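You operate a simulated robot arm through the tools that you are given. There is no shell and no other tool. Be economical: measure what you need, move in short steps, check, and stop when the job is done.

You are at the controls of a simulated robot arm. One attempt, no reset.

TASK
Take the blue thermometer and leave it on top of the white plate of buns.

The check looks at the end state, three seconds after you hand in, the way a careful person would. Anything else that was tipped, shoved, dropped, spilled or broken makes it a failure.

THE ROBOT
A 7-joint arm with a two-finger parallel gripper, fixed in place. Base frame: the origin is at the foot of the arm, x ahead of it, y to its left, z up; the work surface is at about z = 0. Units: m, rad, N and s.
With the tool pointing down near the work surface it reaches from about 0.24 to 0.62 m from the base axis. Its first joint turns from -1.152 to 1.152 rad. Payload 2.6 kg.
The tool frame sits at the grasp point between the pads (the TCP): z along the fingers, y along the line on which they close. The tips reach 0.03 m beyond it. Largest opening 0.094 m; finger width 0.028, thickness 0.01; the body of the gripper, 0.05 by 0.096 m, starts 0.055 m behind the TCP.
Orientation is told as [roll, pitch, yaw] about the base's x, y, z axes, in that order, counted from this pose: with the fingers straight down and closing along the base's y, the tool's x points along the base's -x, its y along +y and its z along -z.

THE INTERFACE
- The arm moves only by the tool move_arm. Its argument "moves" is text: rows parted by semicolons, each of 5 numbers parted by spaces: the closure in counts, from 0 (fully open) to 255 (shut), then the shift along the tool's x, y, z in units of 40 mm (1.0 is 40 mm), then the turn about the tool's z in units of 4 degrees (1.0 is 4 degrees). In form: fingers dx dy dz twist; .... A call has 1 to 20 rows; each row shifts and turns the commanded pose from where the row before left it, along the tool's axes as they then stand. A call with a number of a shift or a turn outside -1 to 1 is refused whole. Rows are played at 5 a second. More than 0.05 m and 0.15 rad between two rows, or a gripper value outside its range, and nothing of the call is played. Where a pose cannot be reached the arm comes as near as it can. A force on the tool above 40 N (or 10 N above the force at the start of the call, whichever is more), or a blocked arm, ends the call early, and 0.2 s more pass. The fingers move at their own pace (about 0.072 m/s each) and stop on an object; they squeeze with about 24 N. The grip force told is the motor's: it shows also when the fingers shut on nothing. Time passes only in rows, and 0.2 s behind the last, so rows that do not move let the fingers close. The reply holds the time, the measured pose of the TCP, the force on the tool along the base axes, the opening and the grip force, in the units named above and with some noise, and new pictures: "show" is both (left out), scene, wrist or none.
- Cameras (640 x 400 px; columns grow to the right, rows downward): "scene" is fixed at [0.0256, 0.4239, 0.5649]; the picture's right is [-0.86, -0.51, 0.00], its down [-0.29, 0.49, -0.82] and it looks along [0.42, -0.71, -0.57] (base axes); focal length 338 px, centre (320, 200). "wrist" rides on the gripper at [0.076, 0.014, -0.103] in the tool frame; the picture's right is [-0.18, 0.98, 0.00], its down [-0.75, -0.14, -0.64] and it looks along [-0.63, -0.12, 0.77] (tool axes); focal length 243 px, centre (320, 200). There is no depth. A picture from a camera that has moved, and an enlarged one, comes with that camera's place and axes in the base frame and with its lens.
- close_up(camera, box): a new picture of the part [left, top, right, bottom] of that camera's present view, enlarged. No time passes.
- finish_job(): hands the job in; it is judged then, once.

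Go step by step. Nothing tells you positions but the pictures and the camera data: compare them with the known pose of the tool, close in by small moves and look again before you grip or let go. The budget is 90 turns and 170 pictures, counting those below and the enlarged ones. Unless the task says otherwise, let go and move clear before handing in.

The tools are called after "Request:" as name(argument=value, ...) on one line, values as JSON. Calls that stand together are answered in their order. move_arm: Moves the arm, as the interface text tells. Its arguments: {"type":"object","properties":{"moves":{"type":"string"},"show":{"type":"string","enum":["both","scene","wrist","none"]}},"required":["moves"]} The other tools are called the same way: close_up (camera, box) takes an enlarged picture of a part of a camera's view; finish_job () hands the job in.

At the start:

```text
t: 0.0
tcp_pos: [0.4041, -0.1118, 0.3523]
tool_rot: [0.0, -0.001, 0.001]
contact_force: [-0.3, -0.1, 0.4]
gripper_width: 0.094
finger_force: 0.0
```

scene: 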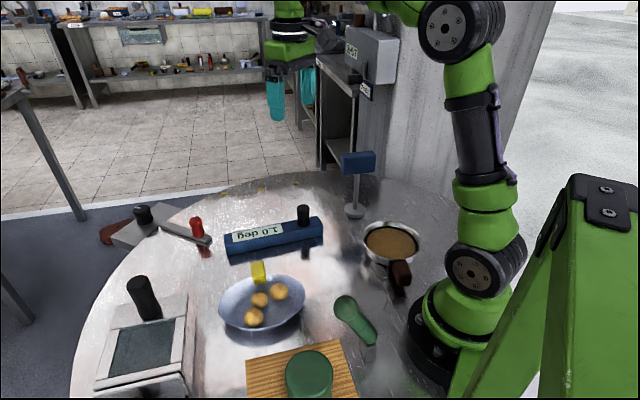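
wrist: 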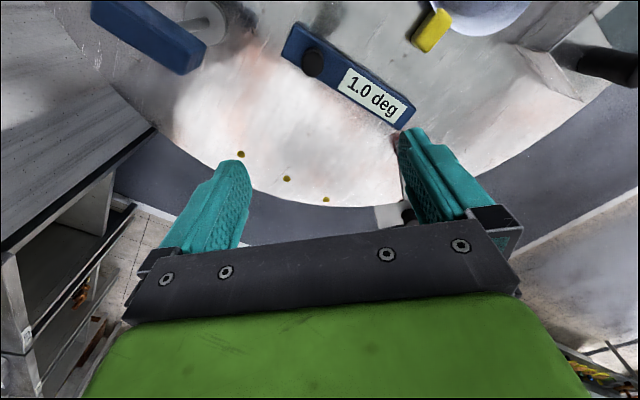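

I see a blue bar with a "1.0 deg" label and black knob (probably the thermometer), and a pale plate with buns. I'll look closer first.

Request:
close_up(camera="scene", box=[200, 180, 440, 330])

Request:
close_up(camera="scene", box=[80, 180, 320, 330])

Request:
close_up(camera="wrist", box=[240, 0, 480, 150])

```text
2.67 times, centred on (320, 255) of scene
camera zoom: at [0.0256, 0.4239, 0.5649], right [-0.86, -0.51, 0.0], down [-0.29, 0.49, -0.82], along [0.42, -0.71, -0.57], focal length 901 px, centre (320, 53)
```

zoom: 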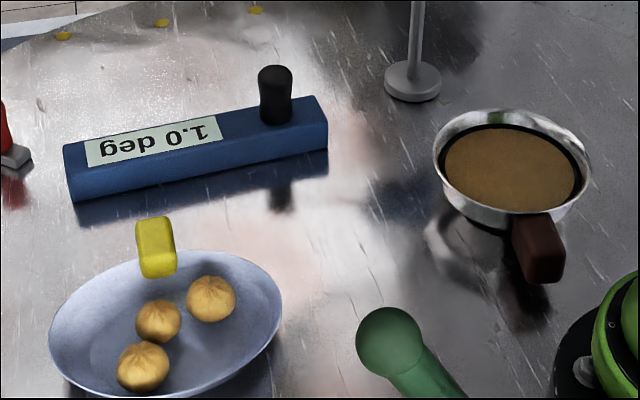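

```text
2.67 times, centred on (200, 255) of scene
camera zoom: at [0.0256, 0.4239, 0.5649], right [-0.86, -0.51, 0.0], down [-0.29, 0.49, -0.82], along [0.42, -0.71, -0.57], focal length 901 px, centre (640, 53)
```

zoom: 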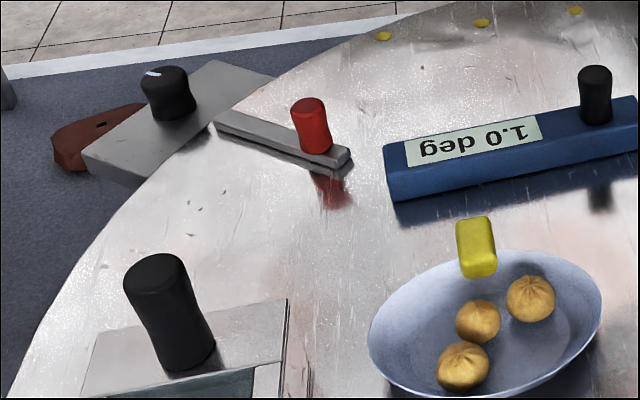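

```text
2.67 times, centred on (360, 75) of wrist
camera zoom: at [0.3264, -0.0974, 0.4537], right [0.18, 0.98, 0.0], down [0.75, -0.14, 0.64], along [0.63, -0.12, -0.77], focal length 647 px, centre (213, 533)
```

zoom: 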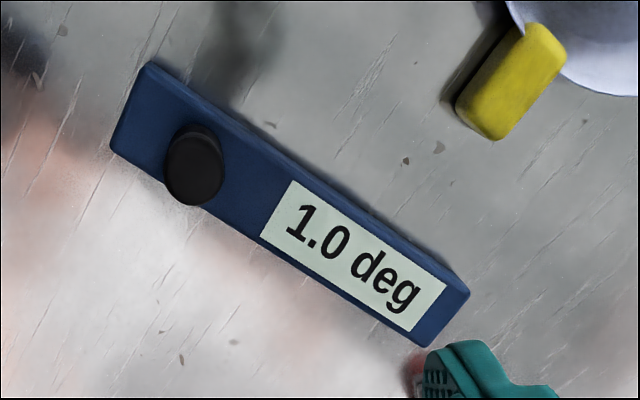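

The bar reads "deg", so it could be a digital level. The blue head on a post might be the thermometer instead, so I'll inspect it.

Request:
close_up(camera="scene", box=[310, 130, 406, 230])

Request:
close_up(camera="wrist", box=[80, 0, 272, 120])

Request:
close_up(camera="scene", box=[310, 10, 406, 110])

Request:
close_up(camera="scene", box=[60, 200, 320, 400])

```text
4.00 times, centred on (358, 180) of scene
camera zoom: at [0.0256, 0.4239, 0.5649], right [-0.86, -0.51, 0.0], down [-0.29, 0.49, -0.82], along [0.42, -0.71, -0.57], focal length 1351 px, centre (168, 280)
```

zoom: 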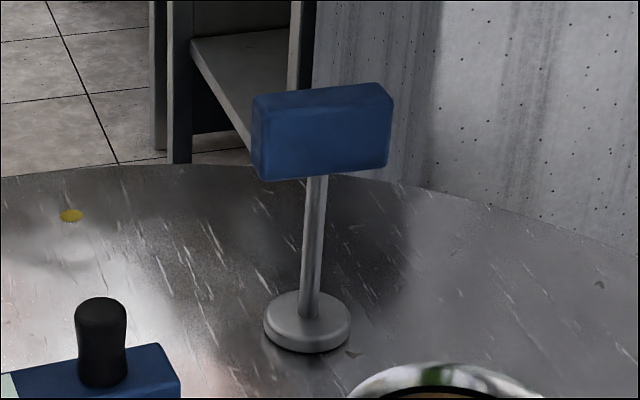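

```text
3.33 times, centred on (176, 60) of wrist
camera zoom: at [0.3264, -0.0974, 0.4537], right [0.18, 0.98, 0.0], down [0.75, -0.14, 0.64], along [0.63, -0.12, -0.77], focal length 809 px, centre (800, 667)
```

zoom: 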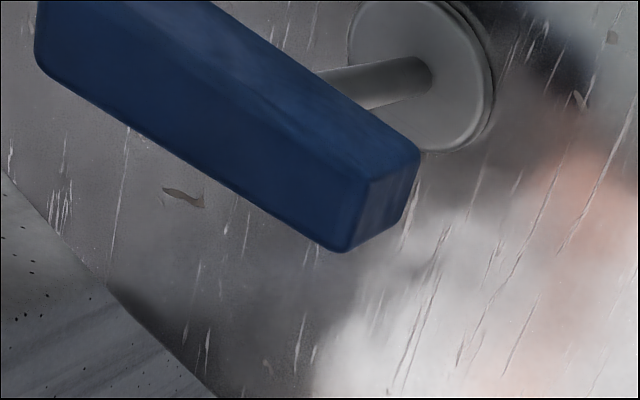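

```text
4.00 times, centred on (358, 60) of scene
camera zoom: at [0.0256, 0.4239, 0.5649], right [-0.86, -0.51, 0.0], down [-0.29, 0.49, -0.82], along [0.42, -0.71, -0.57], focal length 1351 px, centre (168, 760)
```

zoom: 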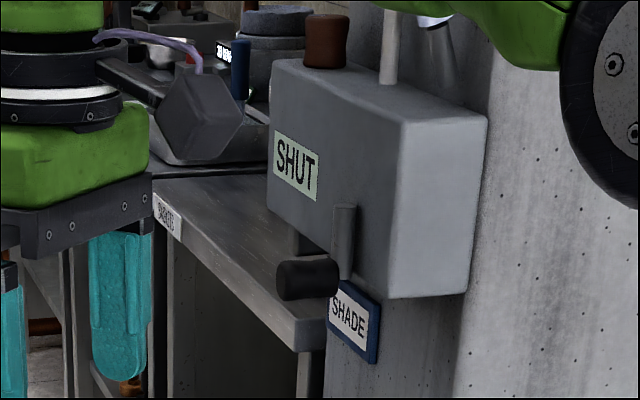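

```text
2.00 times, centred on (190, 300) of scene
camera zoom: at [0.0256, 0.4239, 0.5649], right [-0.86, -0.51, 0.0], down [-0.29, 0.49, -0.82], along [0.42, -0.71, -0.57], focal length 675 px, centre (580, 0)
```

zoom: 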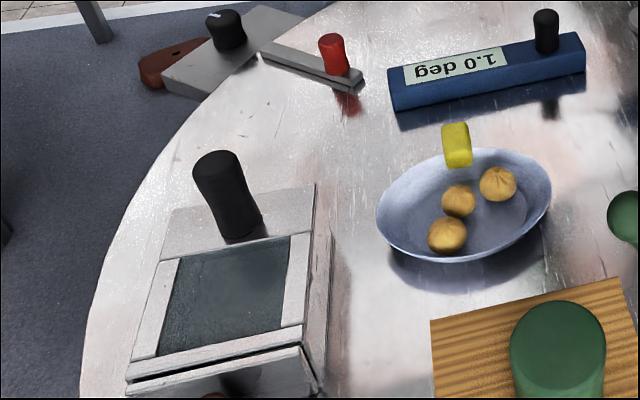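

The blue head on the post stands at about (0.33, -0.28), and its front faces away from the scene camera. Staying high, I'll move and turn the wrist camera round to see that front before choosing.

Request:
move_arm(moves="0 -0.5 -0.8 0 -1; 0 -0.5 -0.8 0 -1; 0 0 -0.8 0 -1; 0 0 -0.8 0 -1; 0 0 -0.8 0 -1; 0 0 0 0 -1; 0 0 0 0 -1; 0 0 0 0 -1; 0 0 0 0 -1; 0 0 0 0 -1; 0 0 0 0 -1; 0 0 0 0 -1; 0 0 0 0 -1; 0 0 0 0 -1; 0 0 0 0 -1; 0 0 0 0 -1; 0 0 0 0 -1; 0 0 0 0 -1; 0 0 0 0 -1; 0 0 0 0 -1")

```text
t: 4.2
tcp_pos: [0.4604, -0.2486, 0.3507]
tool_rot: [0.001, 0.0, 1.397]
contact_force: [-0.4, -0.2, -0.7]
gripper_width: 0.094
finger_force: 0.1
out of reach, approached as far as the arm can: row 5
camera wrist: at [0.4316, -0.3201, 0.4536], right [-0.94, 0.35, 0.0], down [0.27, 0.72, 0.64], along [0.23, 0.6, -0.77], focal length 243 px, centre (320, 200)
```

scene: 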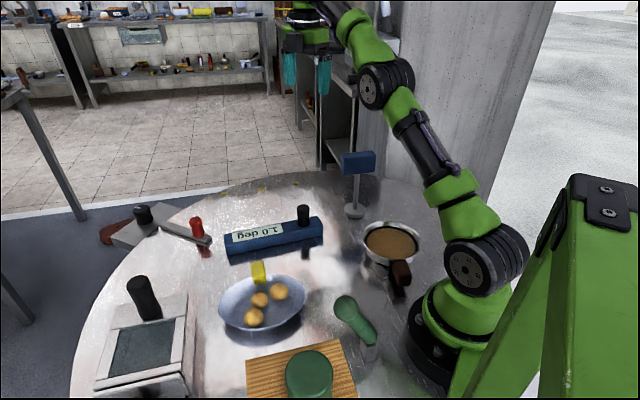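
wrist: 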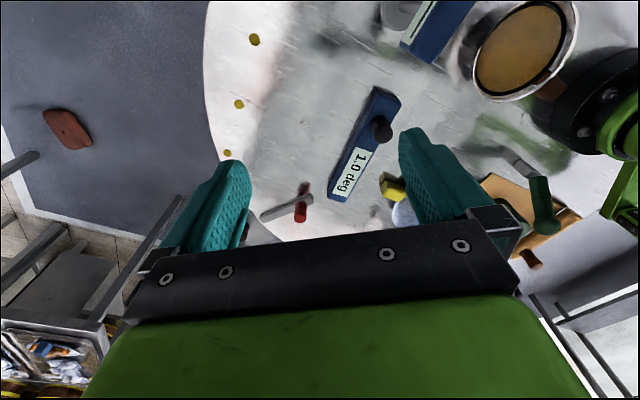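

The front of the head has a label, just in view. I'll enlarge it.

Request:
close_up(camera="wrist", box=[370, 0, 498, 80])

Request:
move_arm(moves="0 0 0 0 -1; 0 0 0 0 -1; 0 0 0 0 -1; 0 0 0 0 -1; 0 0 0 0 -1; 0 0 0 0 -1; 0 0 0 0 -1; 0 0 0 0 -1", show="wrist")

```text
5.00 times, centred on (434, 40) of wrist
camera zoom: at [0.4316, -0.3201, 0.4536], right [-0.94, 0.35, 0.0], down [0.27, 0.72, 0.64], along [0.23, 0.6, -0.77], focal length 1213 px, centre (-250, 1000)
```

zoom: 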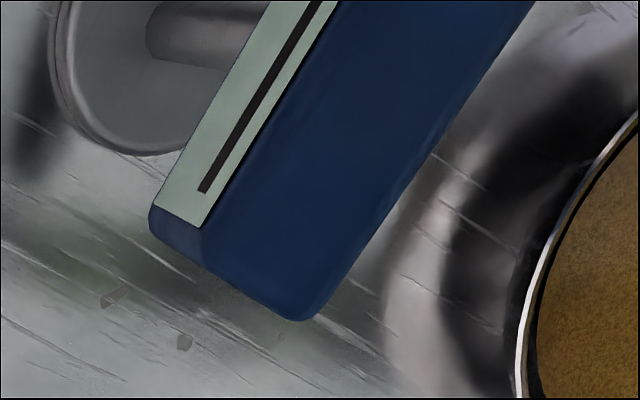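

```text
t: 6.0
tcp_pos: [0.4111, -0.2178, 0.3574]
tool_rot: [0.001, 0.001, 1.954]
contact_force: [-0.8, 0.0, 0.1]
gripper_width: 0.0939
finger_force: 0.1
out of reach, approached as far as the arm can: row 2, 4, 5, 7
camera wrist: at [0.4247, -0.2937, 0.4593], right [-0.98, -0.2, 0.0], down [-0.15, 0.75, 0.64], along [-0.13, 0.63, -0.77], focal length 243 px, centre (320, 200)
```

wrist: 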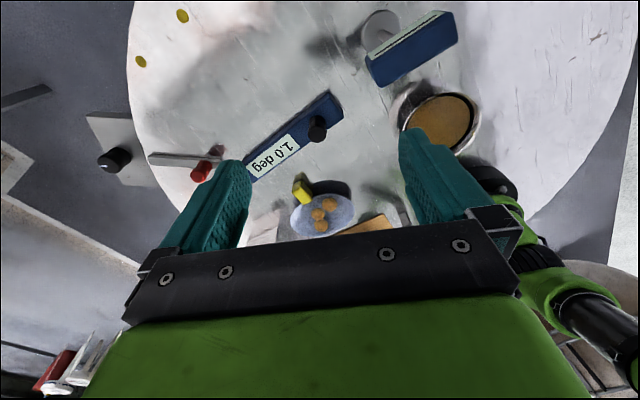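

The whole head is in view now. I'll enlarge its label.

Request:
close_up(camera="wrist", box=[355, 0, 467, 90])

```text
4.44 times, centred on (411, 45) of wrist
camera zoom: at [0.4247, -0.2937, 0.4593], right [-0.98, -0.2, 0.0], down [-0.15, 0.75, 0.64], along [-0.13, 0.63, -0.77], focal length 1078 px, centre (-84, 889)
```

zoom: 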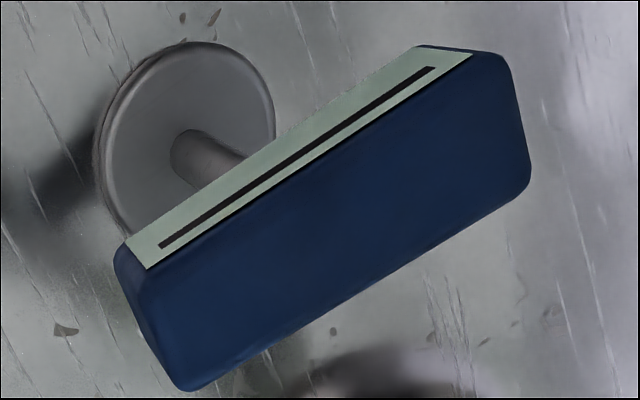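

The label is too foreshortened to read from up here. I'll descend to about z 0.26 and back away from the head for a flatter view, keeping clear of it.

Request:
move_arm(moves="0 0.5 0 0.5 0; 0 0.5 0 0.6 0; 0 0.5 0.1 0.6 0; 0 0.5 0.1 0.6 0; 0 0.5 0.1 0 0; 0 0.3 0.1 0 0; 0 0 0 0 -1; 0 0 0 0 -1;0 0 0 0 -1")

```text
t: 8.0
tcp_pos: [0.4353, -0.3108, 0.2645]
tool_rot: [0.0, 0.0, 1.953]
contact_force: [0.1, 0.8, -0.6]
gripper_width: 0.0939
finger_force: 0.0
out of reach, approached as far as the arm can: row 5, 6, 7, 8, 9
camera wrist: at [0.4496, -0.3875, 0.3672], right [-0.98, -0.2, 0.0], down [-0.15, 0.75, 0.64], along [-0.13, 0.63, -0.77], focal length 243 px, centre (320, 200)
```

scene: 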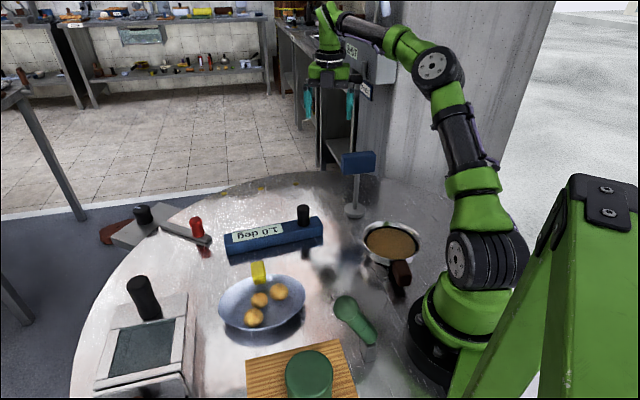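
wrist: 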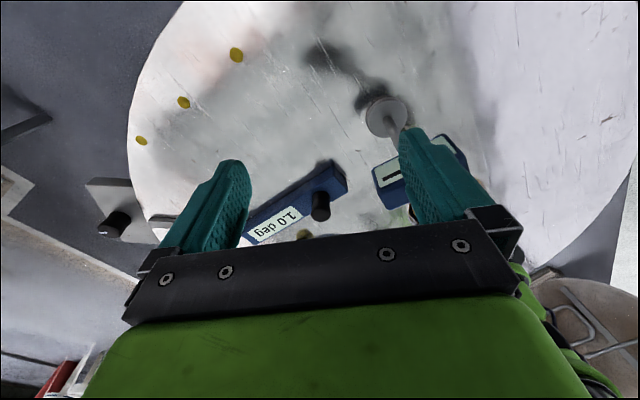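

Request:
close_up(camera="wrist", box=[350, 120, 478, 200])

Request:
move_arm(moves="0 0 0.6 0 0; 0 0 0.6 0 0; 0 0 0.6 0 0", show="wrist")

Request:
close_up(camera="wrist", box=[250, 90, 410, 190])

```text
5.00 times, centred on (414, 160) of wrist
camera zoom: at [0.4496, -0.3875, 0.3672], right [-0.98, -0.2, 0.0], down [-0.15, 0.75, 0.64], along [-0.13, 0.63, -0.77], focal length 1213 px, centre (-150, 400)
```

zoom: 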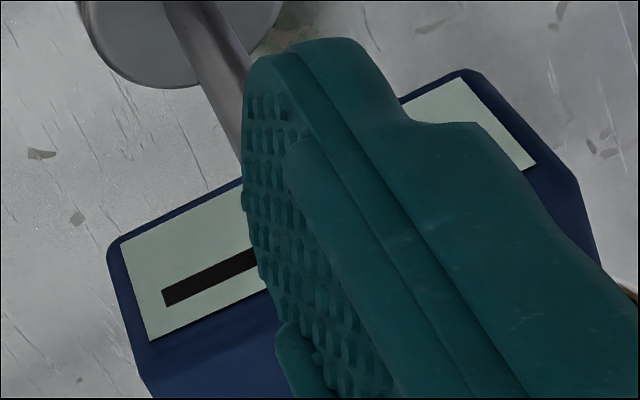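

```text
t: 8.8
tcp_pos: [0.391, -0.3271, 0.2664]
tool_rot: [0.002, -0.001, 1.956]
contact_force: [-0.2, 0.0, 0.8]
gripper_width: 0.0937
finger_force: 0.1
out of reach, approached as far as the arm can: row 3
camera wrist: at [0.405, -0.404, 0.3675], right [-0.98, -0.2, 0.0], down [-0.15, 0.75, 0.64], along [-0.13, 0.63, -0.77], focal length 243 px, centre (320, 200)
```

wrist: 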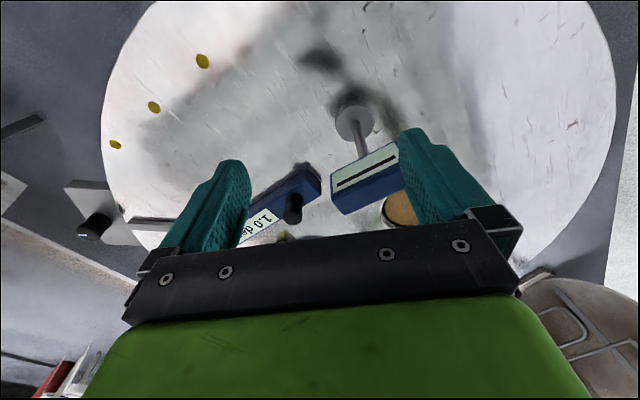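

```text
4.00 times, centred on (330, 140) of wrist
camera zoom: at [0.405, -0.404, 0.3675], right [-0.98, -0.2, 0.0], down [-0.15, 0.75, 0.64], along [-0.13, 0.63, -0.77], focal length 970 px, centre (280, 440)
```

zoom: 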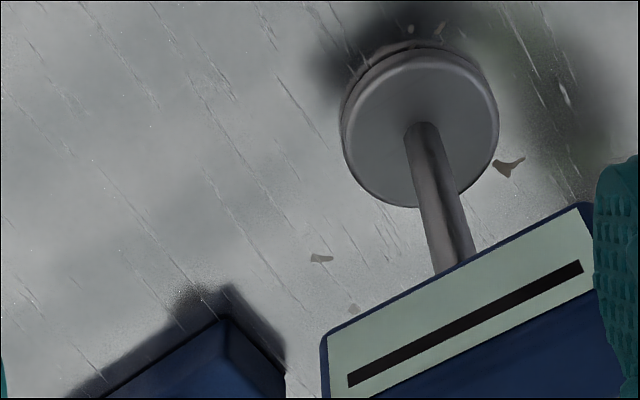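

The post's face shows a plain dark bar on a pale panel with no reading. Before deciding, I'll check the other objects for alternatives.

Request:
close_up(camera="scene", box=[95, 185, 223, 265])

Request:
close_up(camera="scene", box=[270, 10, 350, 60])

Request:
close_up(camera="scene", box=[210, 190, 338, 270])

Request:
close_up(camera="scene", box=[80, 0, 290, 110])

```text
5.00 times, centred on (159, 225) of scene
camera zoom: at [0.0256, 0.4238, 0.5649], right [-0.86, -0.51, 0.0], down [-0.29, 0.49, -0.82], along [0.42, -0.71, -0.57], focal length 1689 px, centre (1125, 75)
```

zoom: 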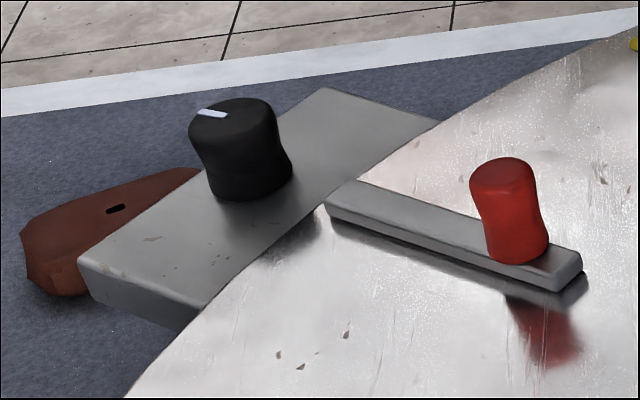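

```text
8.00 times, centred on (310, 35) of scene
camera zoom: at [0.0256, 0.4238, 0.5649], right [-0.86, -0.51, 0.0], down [-0.29, 0.49, -0.82], along [0.42, -0.71, -0.57], focal length 2702 px, centre (400, 1520)
```

zoom: 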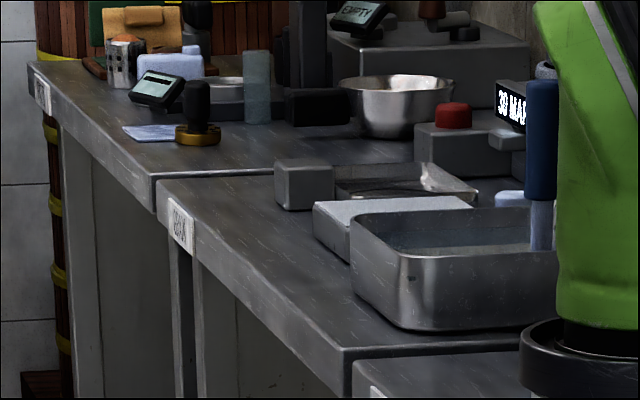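

```text
5.00 times, centred on (274, 230) of scene
camera zoom: at [0.0256, 0.4238, 0.5649], right [-0.86, -0.51, 0.0], down [-0.29, 0.49, -0.82], along [0.42, -0.71, -0.57], focal length 1689 px, centre (550, 50)
```

zoom: 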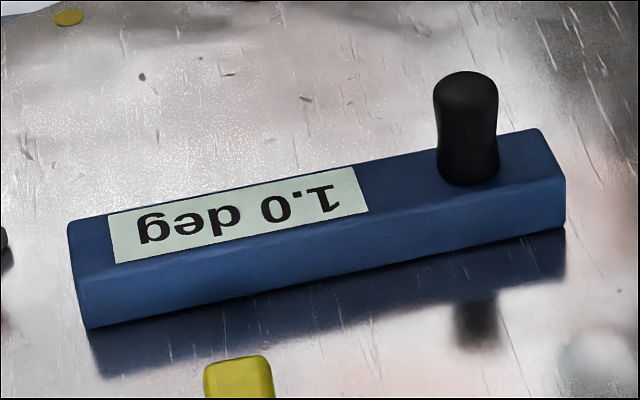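

```text
3.05 times, centred on (185, 55) of scene
camera zoom: at [0.0256, 0.4238, 0.5649], right [-0.86, -0.51, 0.0], down [-0.29, 0.49, -0.82], along [0.42, -0.71, -0.57], focal length 1029 px, centre (731, 642)
```

zoom: 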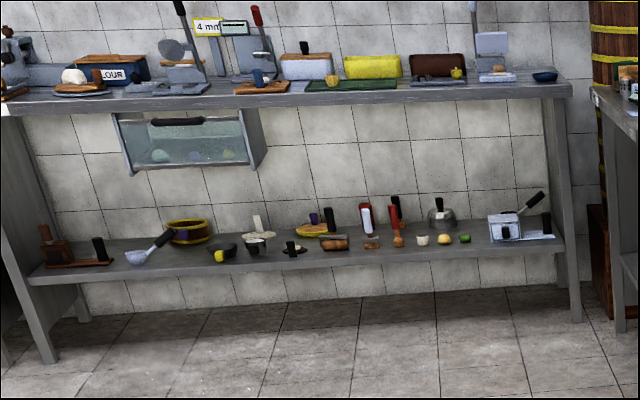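

My reading: the "1.0 deg" bar is a digital level. The blue display head on a stem with a foot disc, showing only a dash because it isn't measuring anything, is the thermometer. I'll move above its head with the fingers ready to close across its thickness (yaw about 45°) and look.

Request:
move_arm(moves="0 -0.4 0.2 -0.5 1; 0 -0.4 0.2 -0.5 1; 0 -0.4 0.2 -0.2 1; 0 -0.4 0.2 0 1; 0 -0.4 0.2 0 1; 0 0 0 0 1; 0 0 0 0 1; 0 0 0 0 1; 0 0 0 0 1; 0 0 0 0 1; 0 0 0 0 1; 0 0 0 0 1; 0 0 0 0 1; 0 0 0 0 1; 0 0 0 0 1; 0 0 0 0 1; 0 0 0 0 1; 0 0 0 0 0")

```text
t: 12.6
tcp_pos: [0.335, -0.2613, 0.3139]
tool_rot: [-0.003, 0.0, 0.766]
contact_force: [-0.6, 0.0, 0.1]
gripper_width: 0.0939
finger_force: 0.0
camera wrist: at [0.2676, -0.3038, 0.4159], right [-0.55, 0.84, 0.0], down [0.64, 0.42, 0.64], along [0.54, 0.35, -0.77], focal length 243 px, centre (320, 200)
```

scene: 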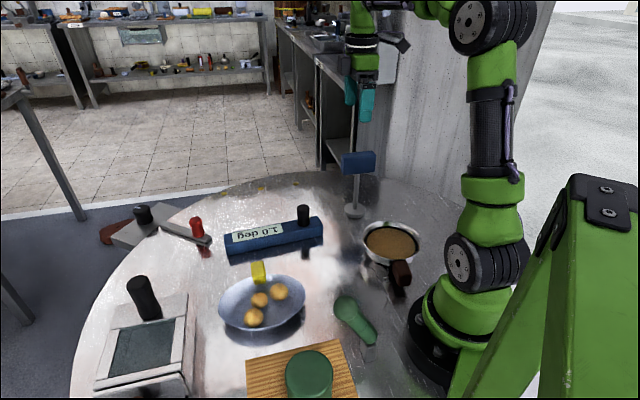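
wrist: 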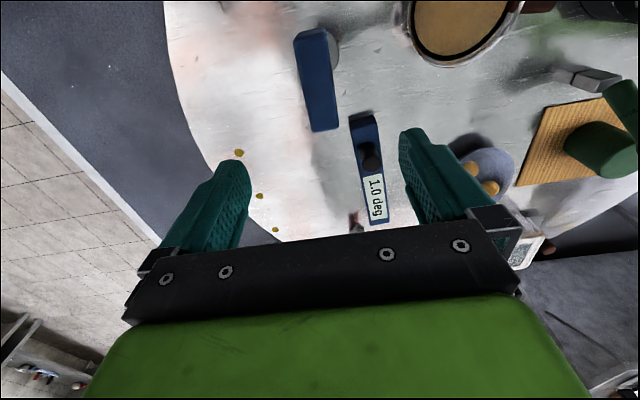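

Request:
close_up(camera="wrist", box=[256, 0, 416, 100])

Request:
close_up(camera="wrist", box=[240, 80, 400, 180])

```text
4.00 times, centred on (336, 50) of wrist
camera zoom: at [0.2676, -0.3038, 0.4159], right [-0.55, 0.84, 0.0], down [0.64, 0.42, 0.64], along [0.54, 0.35, -0.77], focal length 970 px, centre (256, 800)
```

zoom: 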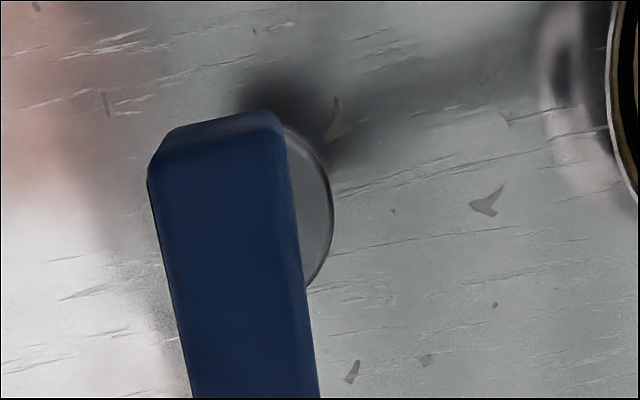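

```text
4.00 times, centred on (320, 130) of wrist
camera zoom: at [0.2676, -0.3038, 0.4159], right [-0.55, 0.84, 0.0], down [0.64, 0.42, 0.64], along [0.54, 0.35, -0.77], focal length 970 px, centre (320, 480)
```

zoom: 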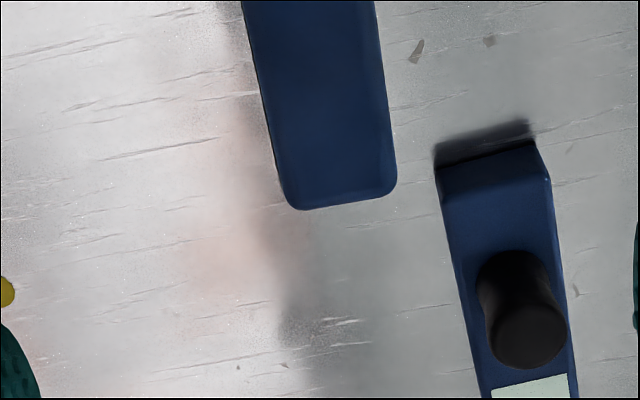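

The head's top face is centred near (0.322, -0.270) with its long axis at about 43°, and it is about 2.7 cm thick and 7.6 cm long. I'll centre over it and come down part way.

Request:
move_arm(moves="0 0.2 0.03 0.3 0.3; 0 0.2 0.03 0.5 0; 0 0 0 0.6 0; 0 0 0 0.6 0; 0 0 0 0 0")

```text
t: 13.8
tcp_pos: [0.3205, -0.2698, 0.2345]
tool_rot: [0.0, -0.002, 0.743]
contact_force: [-0.1, -0.3, -0.1]
gripper_width: 0.0939
finger_force: 0.0
camera wrist: at [0.2532, -0.3117, 0.3361], right [-0.53, 0.85, 0.0], down [0.65, 0.41, 0.64], along [0.54, 0.34, -0.77], focal length 243 px, centre (320, 200)
```

scene: 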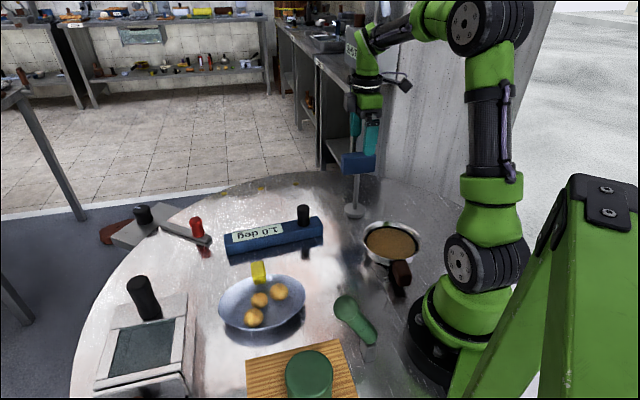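
wrist: 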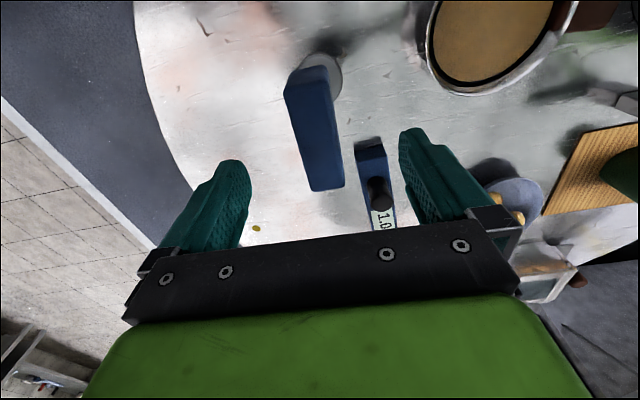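

The head lies centred between the fingers. I'll go down to about z 0.157 and look again before gripping.

Request:
move_arm(moves="0 0 0 0.5 0; 0 0 0 0.5 0; 0 0 0 0.5 0; 0 0 0 0.4 0; 0 0 0 0 0")

Request:
close_up(camera="scene", box=[300, 110, 428, 230])

```text
t: 15.0
tcp_pos: [0.3205, -0.2702, 0.1586]
tool_rot: [-0.001, 0.0, 0.744]
contact_force: [-0.3, -0.3, 0.2]
gripper_width: 0.0939
finger_force: 0.1
camera wrist: at [0.2539, -0.3119, 0.2597], right [-0.53, 0.85, 0.0], down [0.65, 0.41, 0.64], along [0.54, 0.34, -0.77], focal length 243 px, centre (320, 200)
```

scene: 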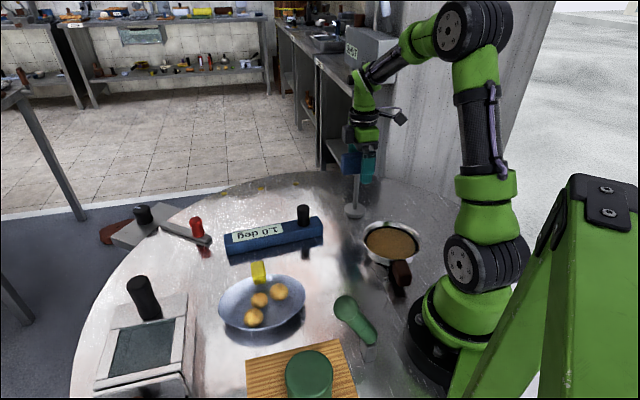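
wrist: 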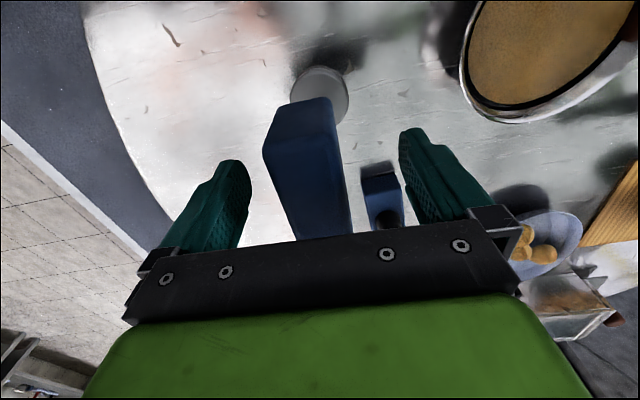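

```text
3.33 times, centred on (364, 170) of scene
camera zoom: at [0.0256, 0.4239, 0.5649], right [-0.86, -0.51, 0.0], down [-0.29, 0.49, -0.82], along [0.42, -0.71, -0.57], focal length 1126 px, centre (173, 300)
```

zoom: 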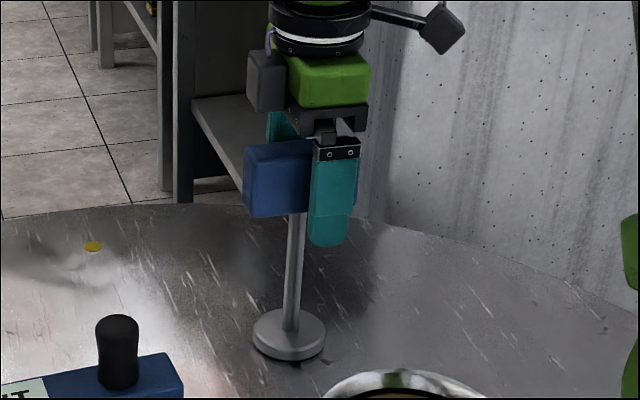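

The fingers straddle the head, with the grasp point about 5 mm off the stem along its length. I'll nudge that out and close.

Request:
move_arm(moves="0 -0.12 0 0 0; 80 0 0 0 0; 255 0 0 0 0; 255 0 0 0 0; 255 0 0 0 0; 255 0 0 0 0; 255 0 0 0 0")

Request:
close_up(camera="scene", box=[300, 110, 428, 230])

Request:
close_up(camera="scene", box=[210, 190, 338, 270])

```text
t: 16.6
tcp_pos: [0.3245, -0.2676, 0.1586]
tool_rot: [0.001, 0.0, 0.747]
contact_force: [0.9, -1.1, 0.2]
gripper_width: 0.0342
finger_force: 24.8
camera wrist: at [0.2572, -0.3087, 0.2599], right [-0.53, 0.85, 0.0], down [0.65, 0.41, 0.64], along [0.54, 0.34, -0.77], focal length 243 px, centre (320, 200)
```

scene: 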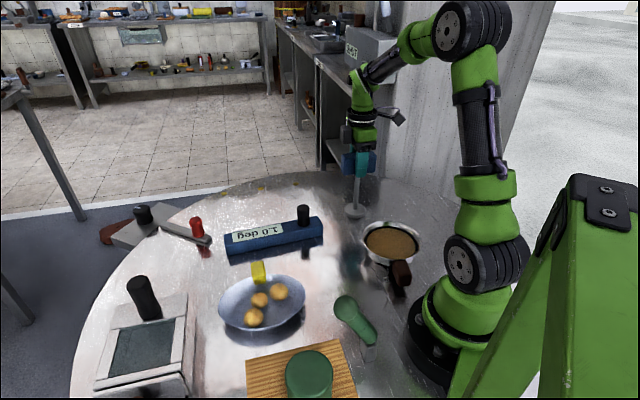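
wrist: 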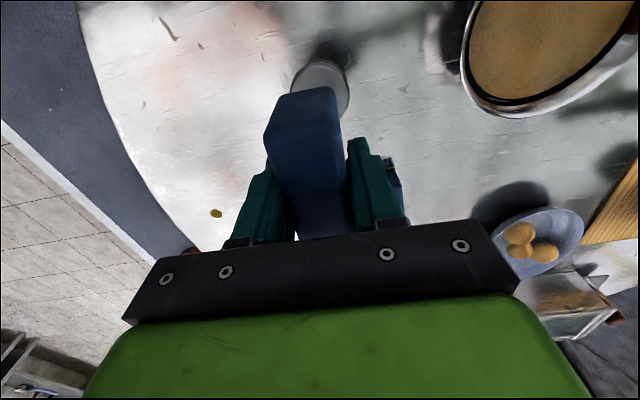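

```text
3.33 times, centred on (364, 170) of scene
camera zoom: at [0.0256, 0.4238, 0.5649], right [-0.86, -0.51, 0.0], down [-0.29, 0.49, -0.82], along [0.42, -0.71, -0.57], focal length 1126 px, centre (173, 300)
```

zoom: 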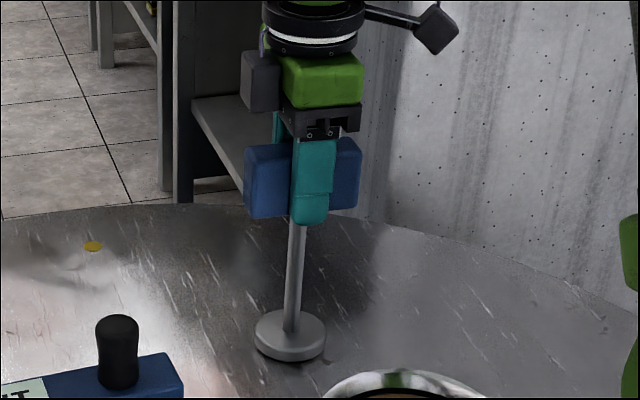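

```text
5.00 times, centred on (274, 230) of scene
camera zoom: at [0.0256, 0.4238, 0.5649], right [-0.86, -0.51, 0.0], down [-0.29, 0.49, -0.82], along [0.42, -0.71, -0.57], focal length 1689 px, centre (550, 50)
```

zoom: 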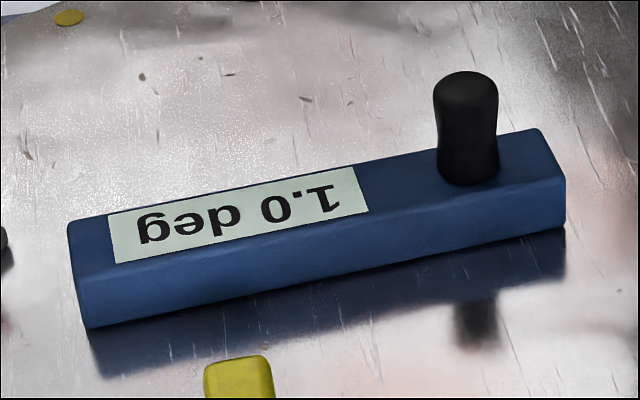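

The head is gripped firmly and centred on the stem. I'll lift straight up and check it hangs steady.

Request:
move_arm(moves="255 0 0 -0.3 0; 255 0 0 -0.4 0; 255 0 0 -0.5 0; 255 0 0 -0.6 0; 255 0 0 -0.6 0; 255 0 0 -0.6 0; 255 0 0 -0.6 0; 255 0 0 0 0")

Request:
close_up(camera="scene", box=[200, 245, 328, 345])

Request:
close_up(camera="wrist", box=[430, 130, 590, 230])

```text
t: 18.4
tcp_pos: [0.3233, -0.2679, 0.3029]
tool_rot: [0.002, 0.001, 0.744]
contact_force: [0.6, -0.2, -2.6]
gripper_width: 0.0341
finger_force: 23.9
camera wrist: at [0.2575, -0.3089, 0.404], right [-0.53, 0.85, 0.0], down [0.65, 0.41, 0.64], along [0.54, 0.34, -0.77], focal length 243 px, centre (320, 200)
```

scene: 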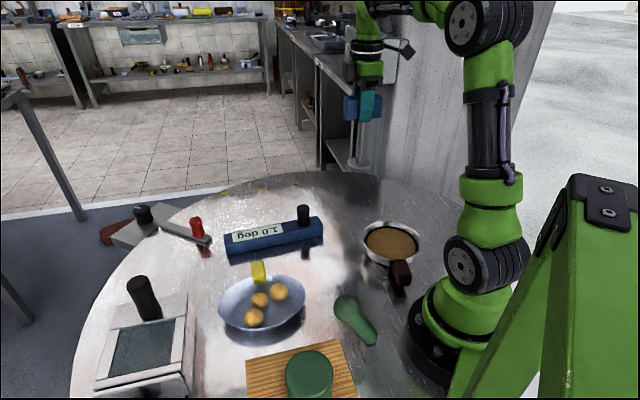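
wrist: 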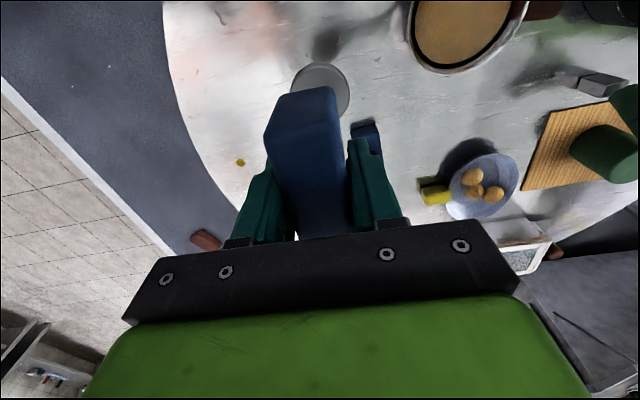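

```text
4.00 times, centred on (264, 295) of scene
camera zoom: at [0.0256, 0.4238, 0.5649], right [-0.86, -0.51, 0.0], down [-0.29, 0.49, -0.82], along [0.42, -0.71, -0.57], focal length 1351 px, centre (544, -180)
```

zoom: 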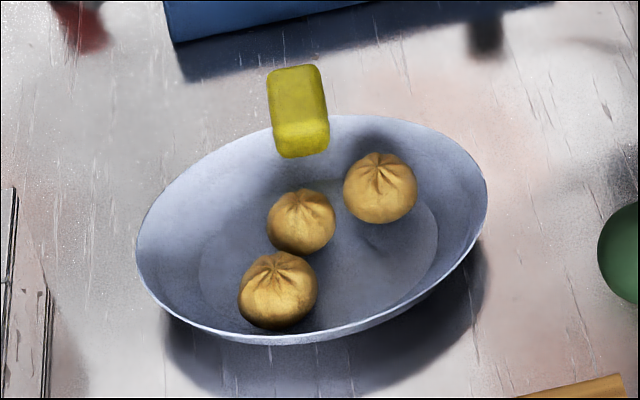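

```text
4.00 times, centred on (510, 180) of wrist
camera zoom: at [0.2575, -0.3089, 0.404], right [-0.53, 0.85, 0.0], down [0.65, 0.41, 0.64], along [0.54, 0.34, -0.77], focal length 970 px, centre (-440, 280)
```

zoom: 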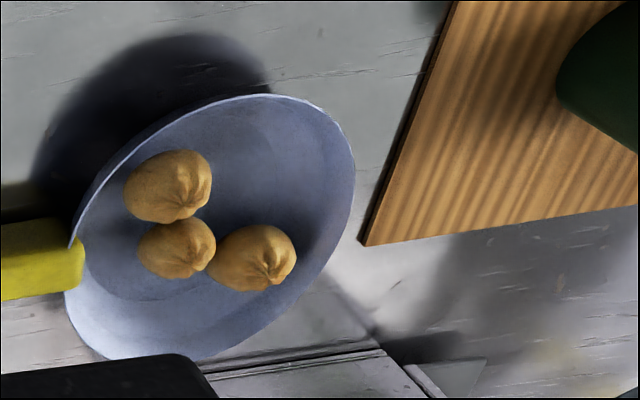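

It hangs steady, with its foot about 0.159 m below the TCP. I'll carry it high towards the plate, square the yaw, and look at the free space beside the buns.

Request:
move_arm(moves="255 -0.3 0.4 0 0; 255 -0.5 0.63 0 0; 255 -0.5 0.63 0 0; 255 -0.5 0.63 0 0; 255 -0.5 0.63 0 0; 255 -0.5 0.63 0 0; 255 -0.5 0.63 0 0; 255 -0.5 0.63 0 0; 255 -0.3 0.4 0 0; 255 0 0 0 0", show="none")

Request:
move_arm(moves="255 0 0 0 0.65; 255 0 0 0 1; 255 0 0 0 1; 255 0 0 0 1; 255 0 0 0 1; 255 0 0 0 1; 255 0 0 0 1; 255 0 0 0 1; 255 0 0 0 1; 255 0 0 0 1; 255 0 0 0 1; 255 0 0 0 0")

```text
t: 20.6
tcp_pos: [0.3037, -0.0032, 0.3021]
tool_rot: [-0.002, 0.001, 0.745]
contact_force: [-0.2, -0.3, -3.2]
gripper_width: 0.0344
finger_force: 23.6
```

```text
t: 23.2
tcp_pos: [0.3034, -0.0027, 0.3025]
tool_rot: [0.0, 0.0, 0.002]
contact_force: [0.2, 0.0, -2.9]
gripper_width: 0.0343
finger_force: 23.7
camera wrist: at [0.2253, 0.0114, 0.4039], right [0.18, 0.98, 0.0], down [0.75, -0.14, 0.64], along [0.63, -0.12, -0.77], focal length 243 px, centre (320, 200)
```

scene: 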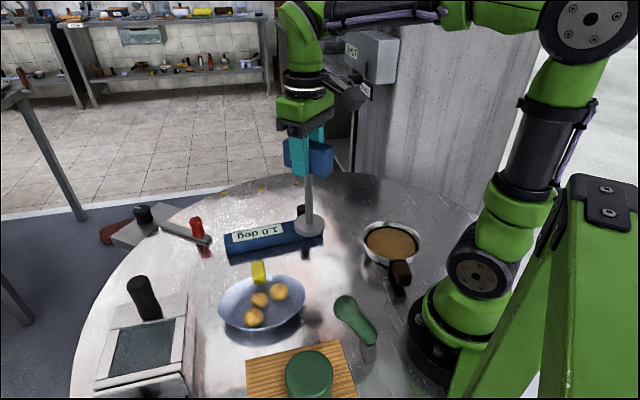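
wrist: 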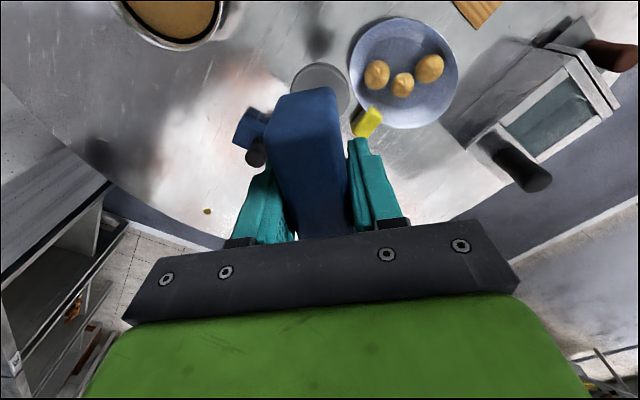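

Request:
close_up(camera="wrist", box=[330, 5, 490, 145])

Request:
close_up(camera="wrist", box=[280, 40, 408, 140])

```text
2.86 times, centred on (410, 75) of wrist
camera zoom: at [0.2253, 0.0114, 0.4039], right [0.18, 0.98, 0.0], down [0.75, -0.14, 0.64], along [0.63, -0.12, -0.77], focal length 693 px, centre (63, 557)
```

zoom: 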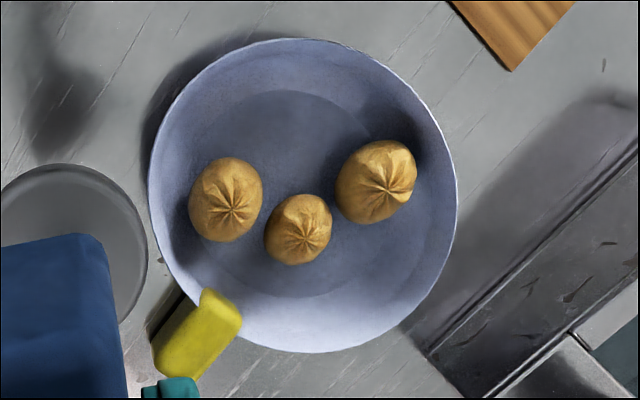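

```text
4.00 times, centred on (344, 90) of wrist
camera zoom: at [0.2253, 0.0114, 0.4039], right [0.18, 0.98, 0.0], down [0.75, -0.14, 0.64], along [0.63, -0.12, -0.77], focal length 970 px, centre (224, 640)
```

zoom: 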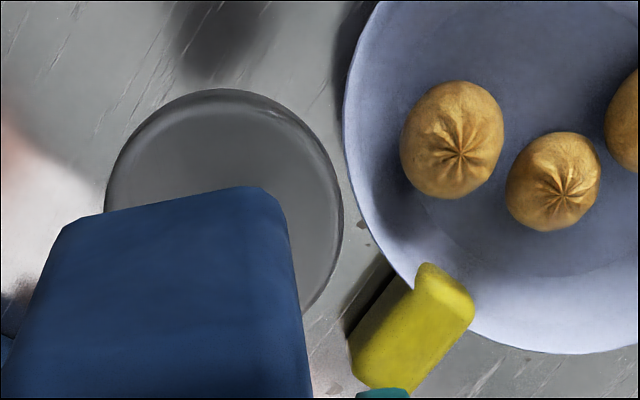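

The plate has a flat well (radius about 5 cm) and three buns. The only sensible space for the 6 cm foot is on the -x side, between the left and right buns, near (0.296, 0.107). I'll turn to yaw -90° so the fingers can guide any lean on release and the display faces the scene camera.

Request:
move_arm(moves="255 0 0 0 1; 255 0 0 0 1; 255 0 0 0 1; 255 0 0 0 1; 255 0 0 0 1; 255 0 0 0 1; 255 0 0 0 1; 255 0 0 0 1; 255 0 0 0 1; 255 0 0 0 1; 255 0 0 0 1; 255 0 0 0 1; 255 0 0 0 1; 255 0 0 0 1; 255 0 0 0 1; 255 0 0 0 1; 255 0 0 0 1; 255 0 0 0 1; 255 0 0 0 1; 255 0 0 0 1", show="none")

Request:
move_arm(moves="255 0 0 0 1; 255 0 0 0 1; 255 0 0 0 0.5; 255 0 0 0 0")

Request:
close_up(camera="scene", box=[230, 110, 358, 240])

```text
t: 27.4
tcp_pos: [0.3039, -0.0022, 0.3028]
tool_rot: [-0.001, -0.001, -1.395]
contact_force: [-0.7, 0.0, -2.0]
gripper_width: 0.0341
finger_force: 24.2
```

```text
t: 28.4
tcp_pos: [0.3012, -0.0022, 0.3024]
tool_rot: [-0.001, 0.0, -1.568]
contact_force: [0.7, 0.6, -2.1]
gripper_width: 0.0342
finger_force: 23.7
camera wrist: at [0.3159, 0.0732, 0.4038], right [0.98, -0.18, 0.0], down [-0.14, -0.75, 0.64], along [-0.12, -0.63, -0.77], focal length 243 px, centre (320, 200)
```

scene: 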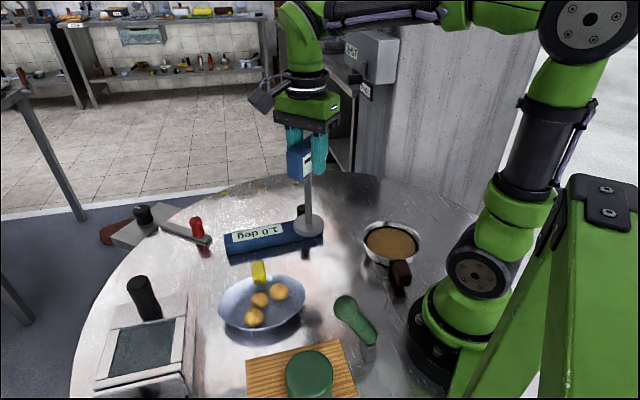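
wrist: 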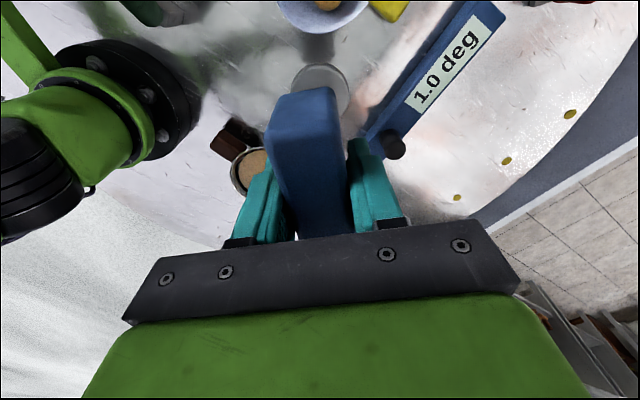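

```text
3.08 times, centred on (294, 175) of scene
camera zoom: at [0.0256, 0.4239, 0.5649], right [-0.86, -0.51, 0.0], down [-0.29, 0.49, -0.82], along [0.42, -0.71, -0.57], focal length 1039 px, centre (400, 277)
```

zoom: 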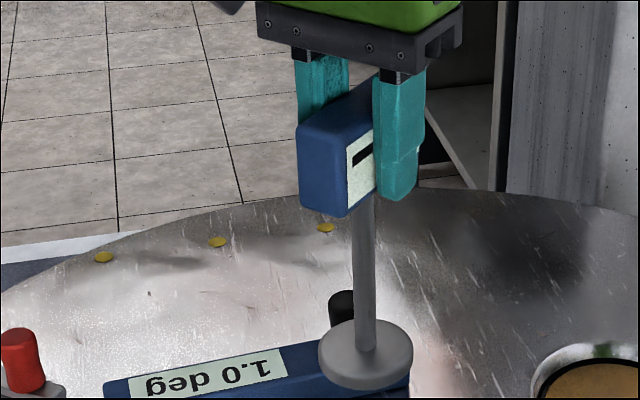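

The foot sits directly below the TCP to within about 2 mm. I'll move over the gap at about (0.304, 0.106) and lower part way.

Request:
move_arm(moves="255 0.4 0 0 0; 255 0.6 0 0 0; 255 0.6 0.07 0 0; 255 0.6 0 0 0; 255 0.5 0 0 0; 255 0 0 0.5 0; 255 0 0 0.5 0; 255 0 0 0.5 0; 255 0 0 0.2 0; 255 0 0 0 0")

Request:
close_up(camera="scene", box=[200, 215, 328, 345])

Request:
close_up(camera="wrist", box=[240, 10, 400, 150])

```text
t: 30.6
tcp_pos: [0.305, 0.1049, 0.2337]
tool_rot: [0.001, -0.002, -1.569]
contact_force: [0.1, 0.1, -2.7]
gripper_width: 0.034
finger_force: 23.8
camera wrist: at [0.3181, 0.1807, 0.3355], right [0.98, -0.18, 0.0], down [-0.14, -0.75, 0.64], along [-0.12, -0.63, -0.77], focal length 243 px, centre (320, 200)
```

scene: 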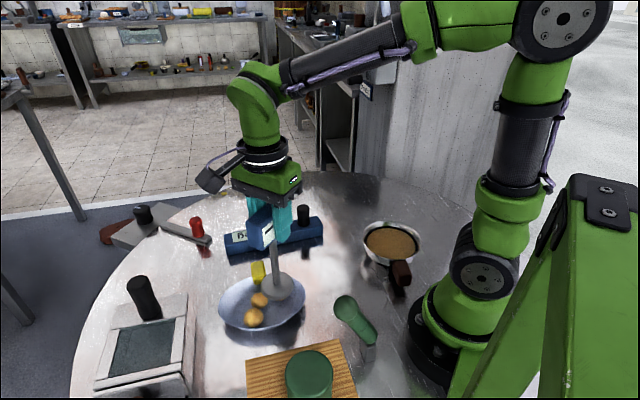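
wrist: 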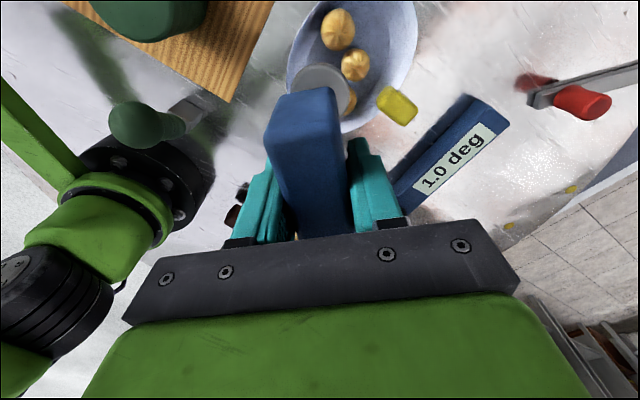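

```text
3.08 times, centred on (264, 280) of scene
camera zoom: at [0.0256, 0.4239, 0.5649], right [-0.86, -0.51, 0.0], down [-0.29, 0.49, -0.82], along [0.42, -0.71, -0.57], focal length 1039 px, centre (492, -46)
```

zoom: 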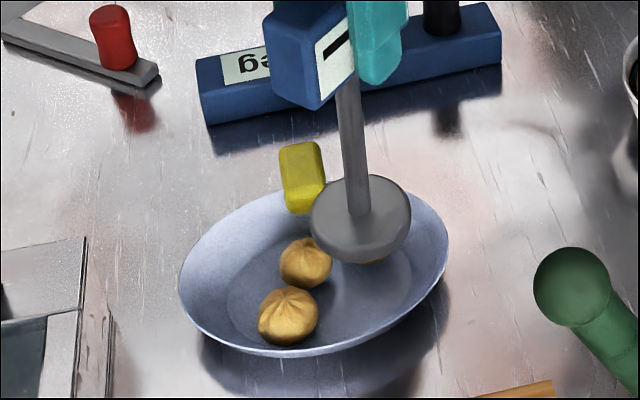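

```text
2.86 times, centred on (320, 80) of wrist
camera zoom: at [0.3181, 0.1807, 0.3355], right [0.98, -0.18, 0.0], down [-0.14, -0.75, 0.64], along [-0.12, -0.63, -0.77], focal length 693 px, centre (320, 543)
```

zoom: 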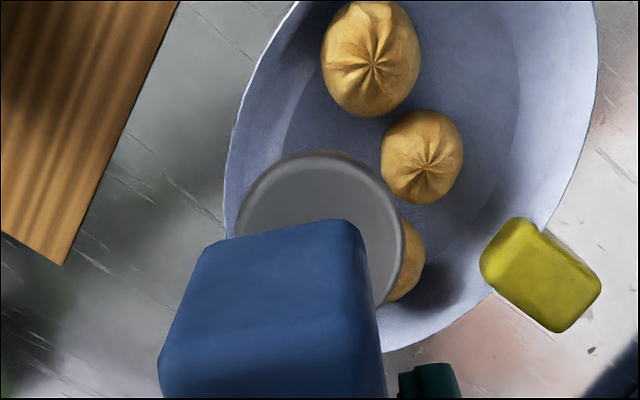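

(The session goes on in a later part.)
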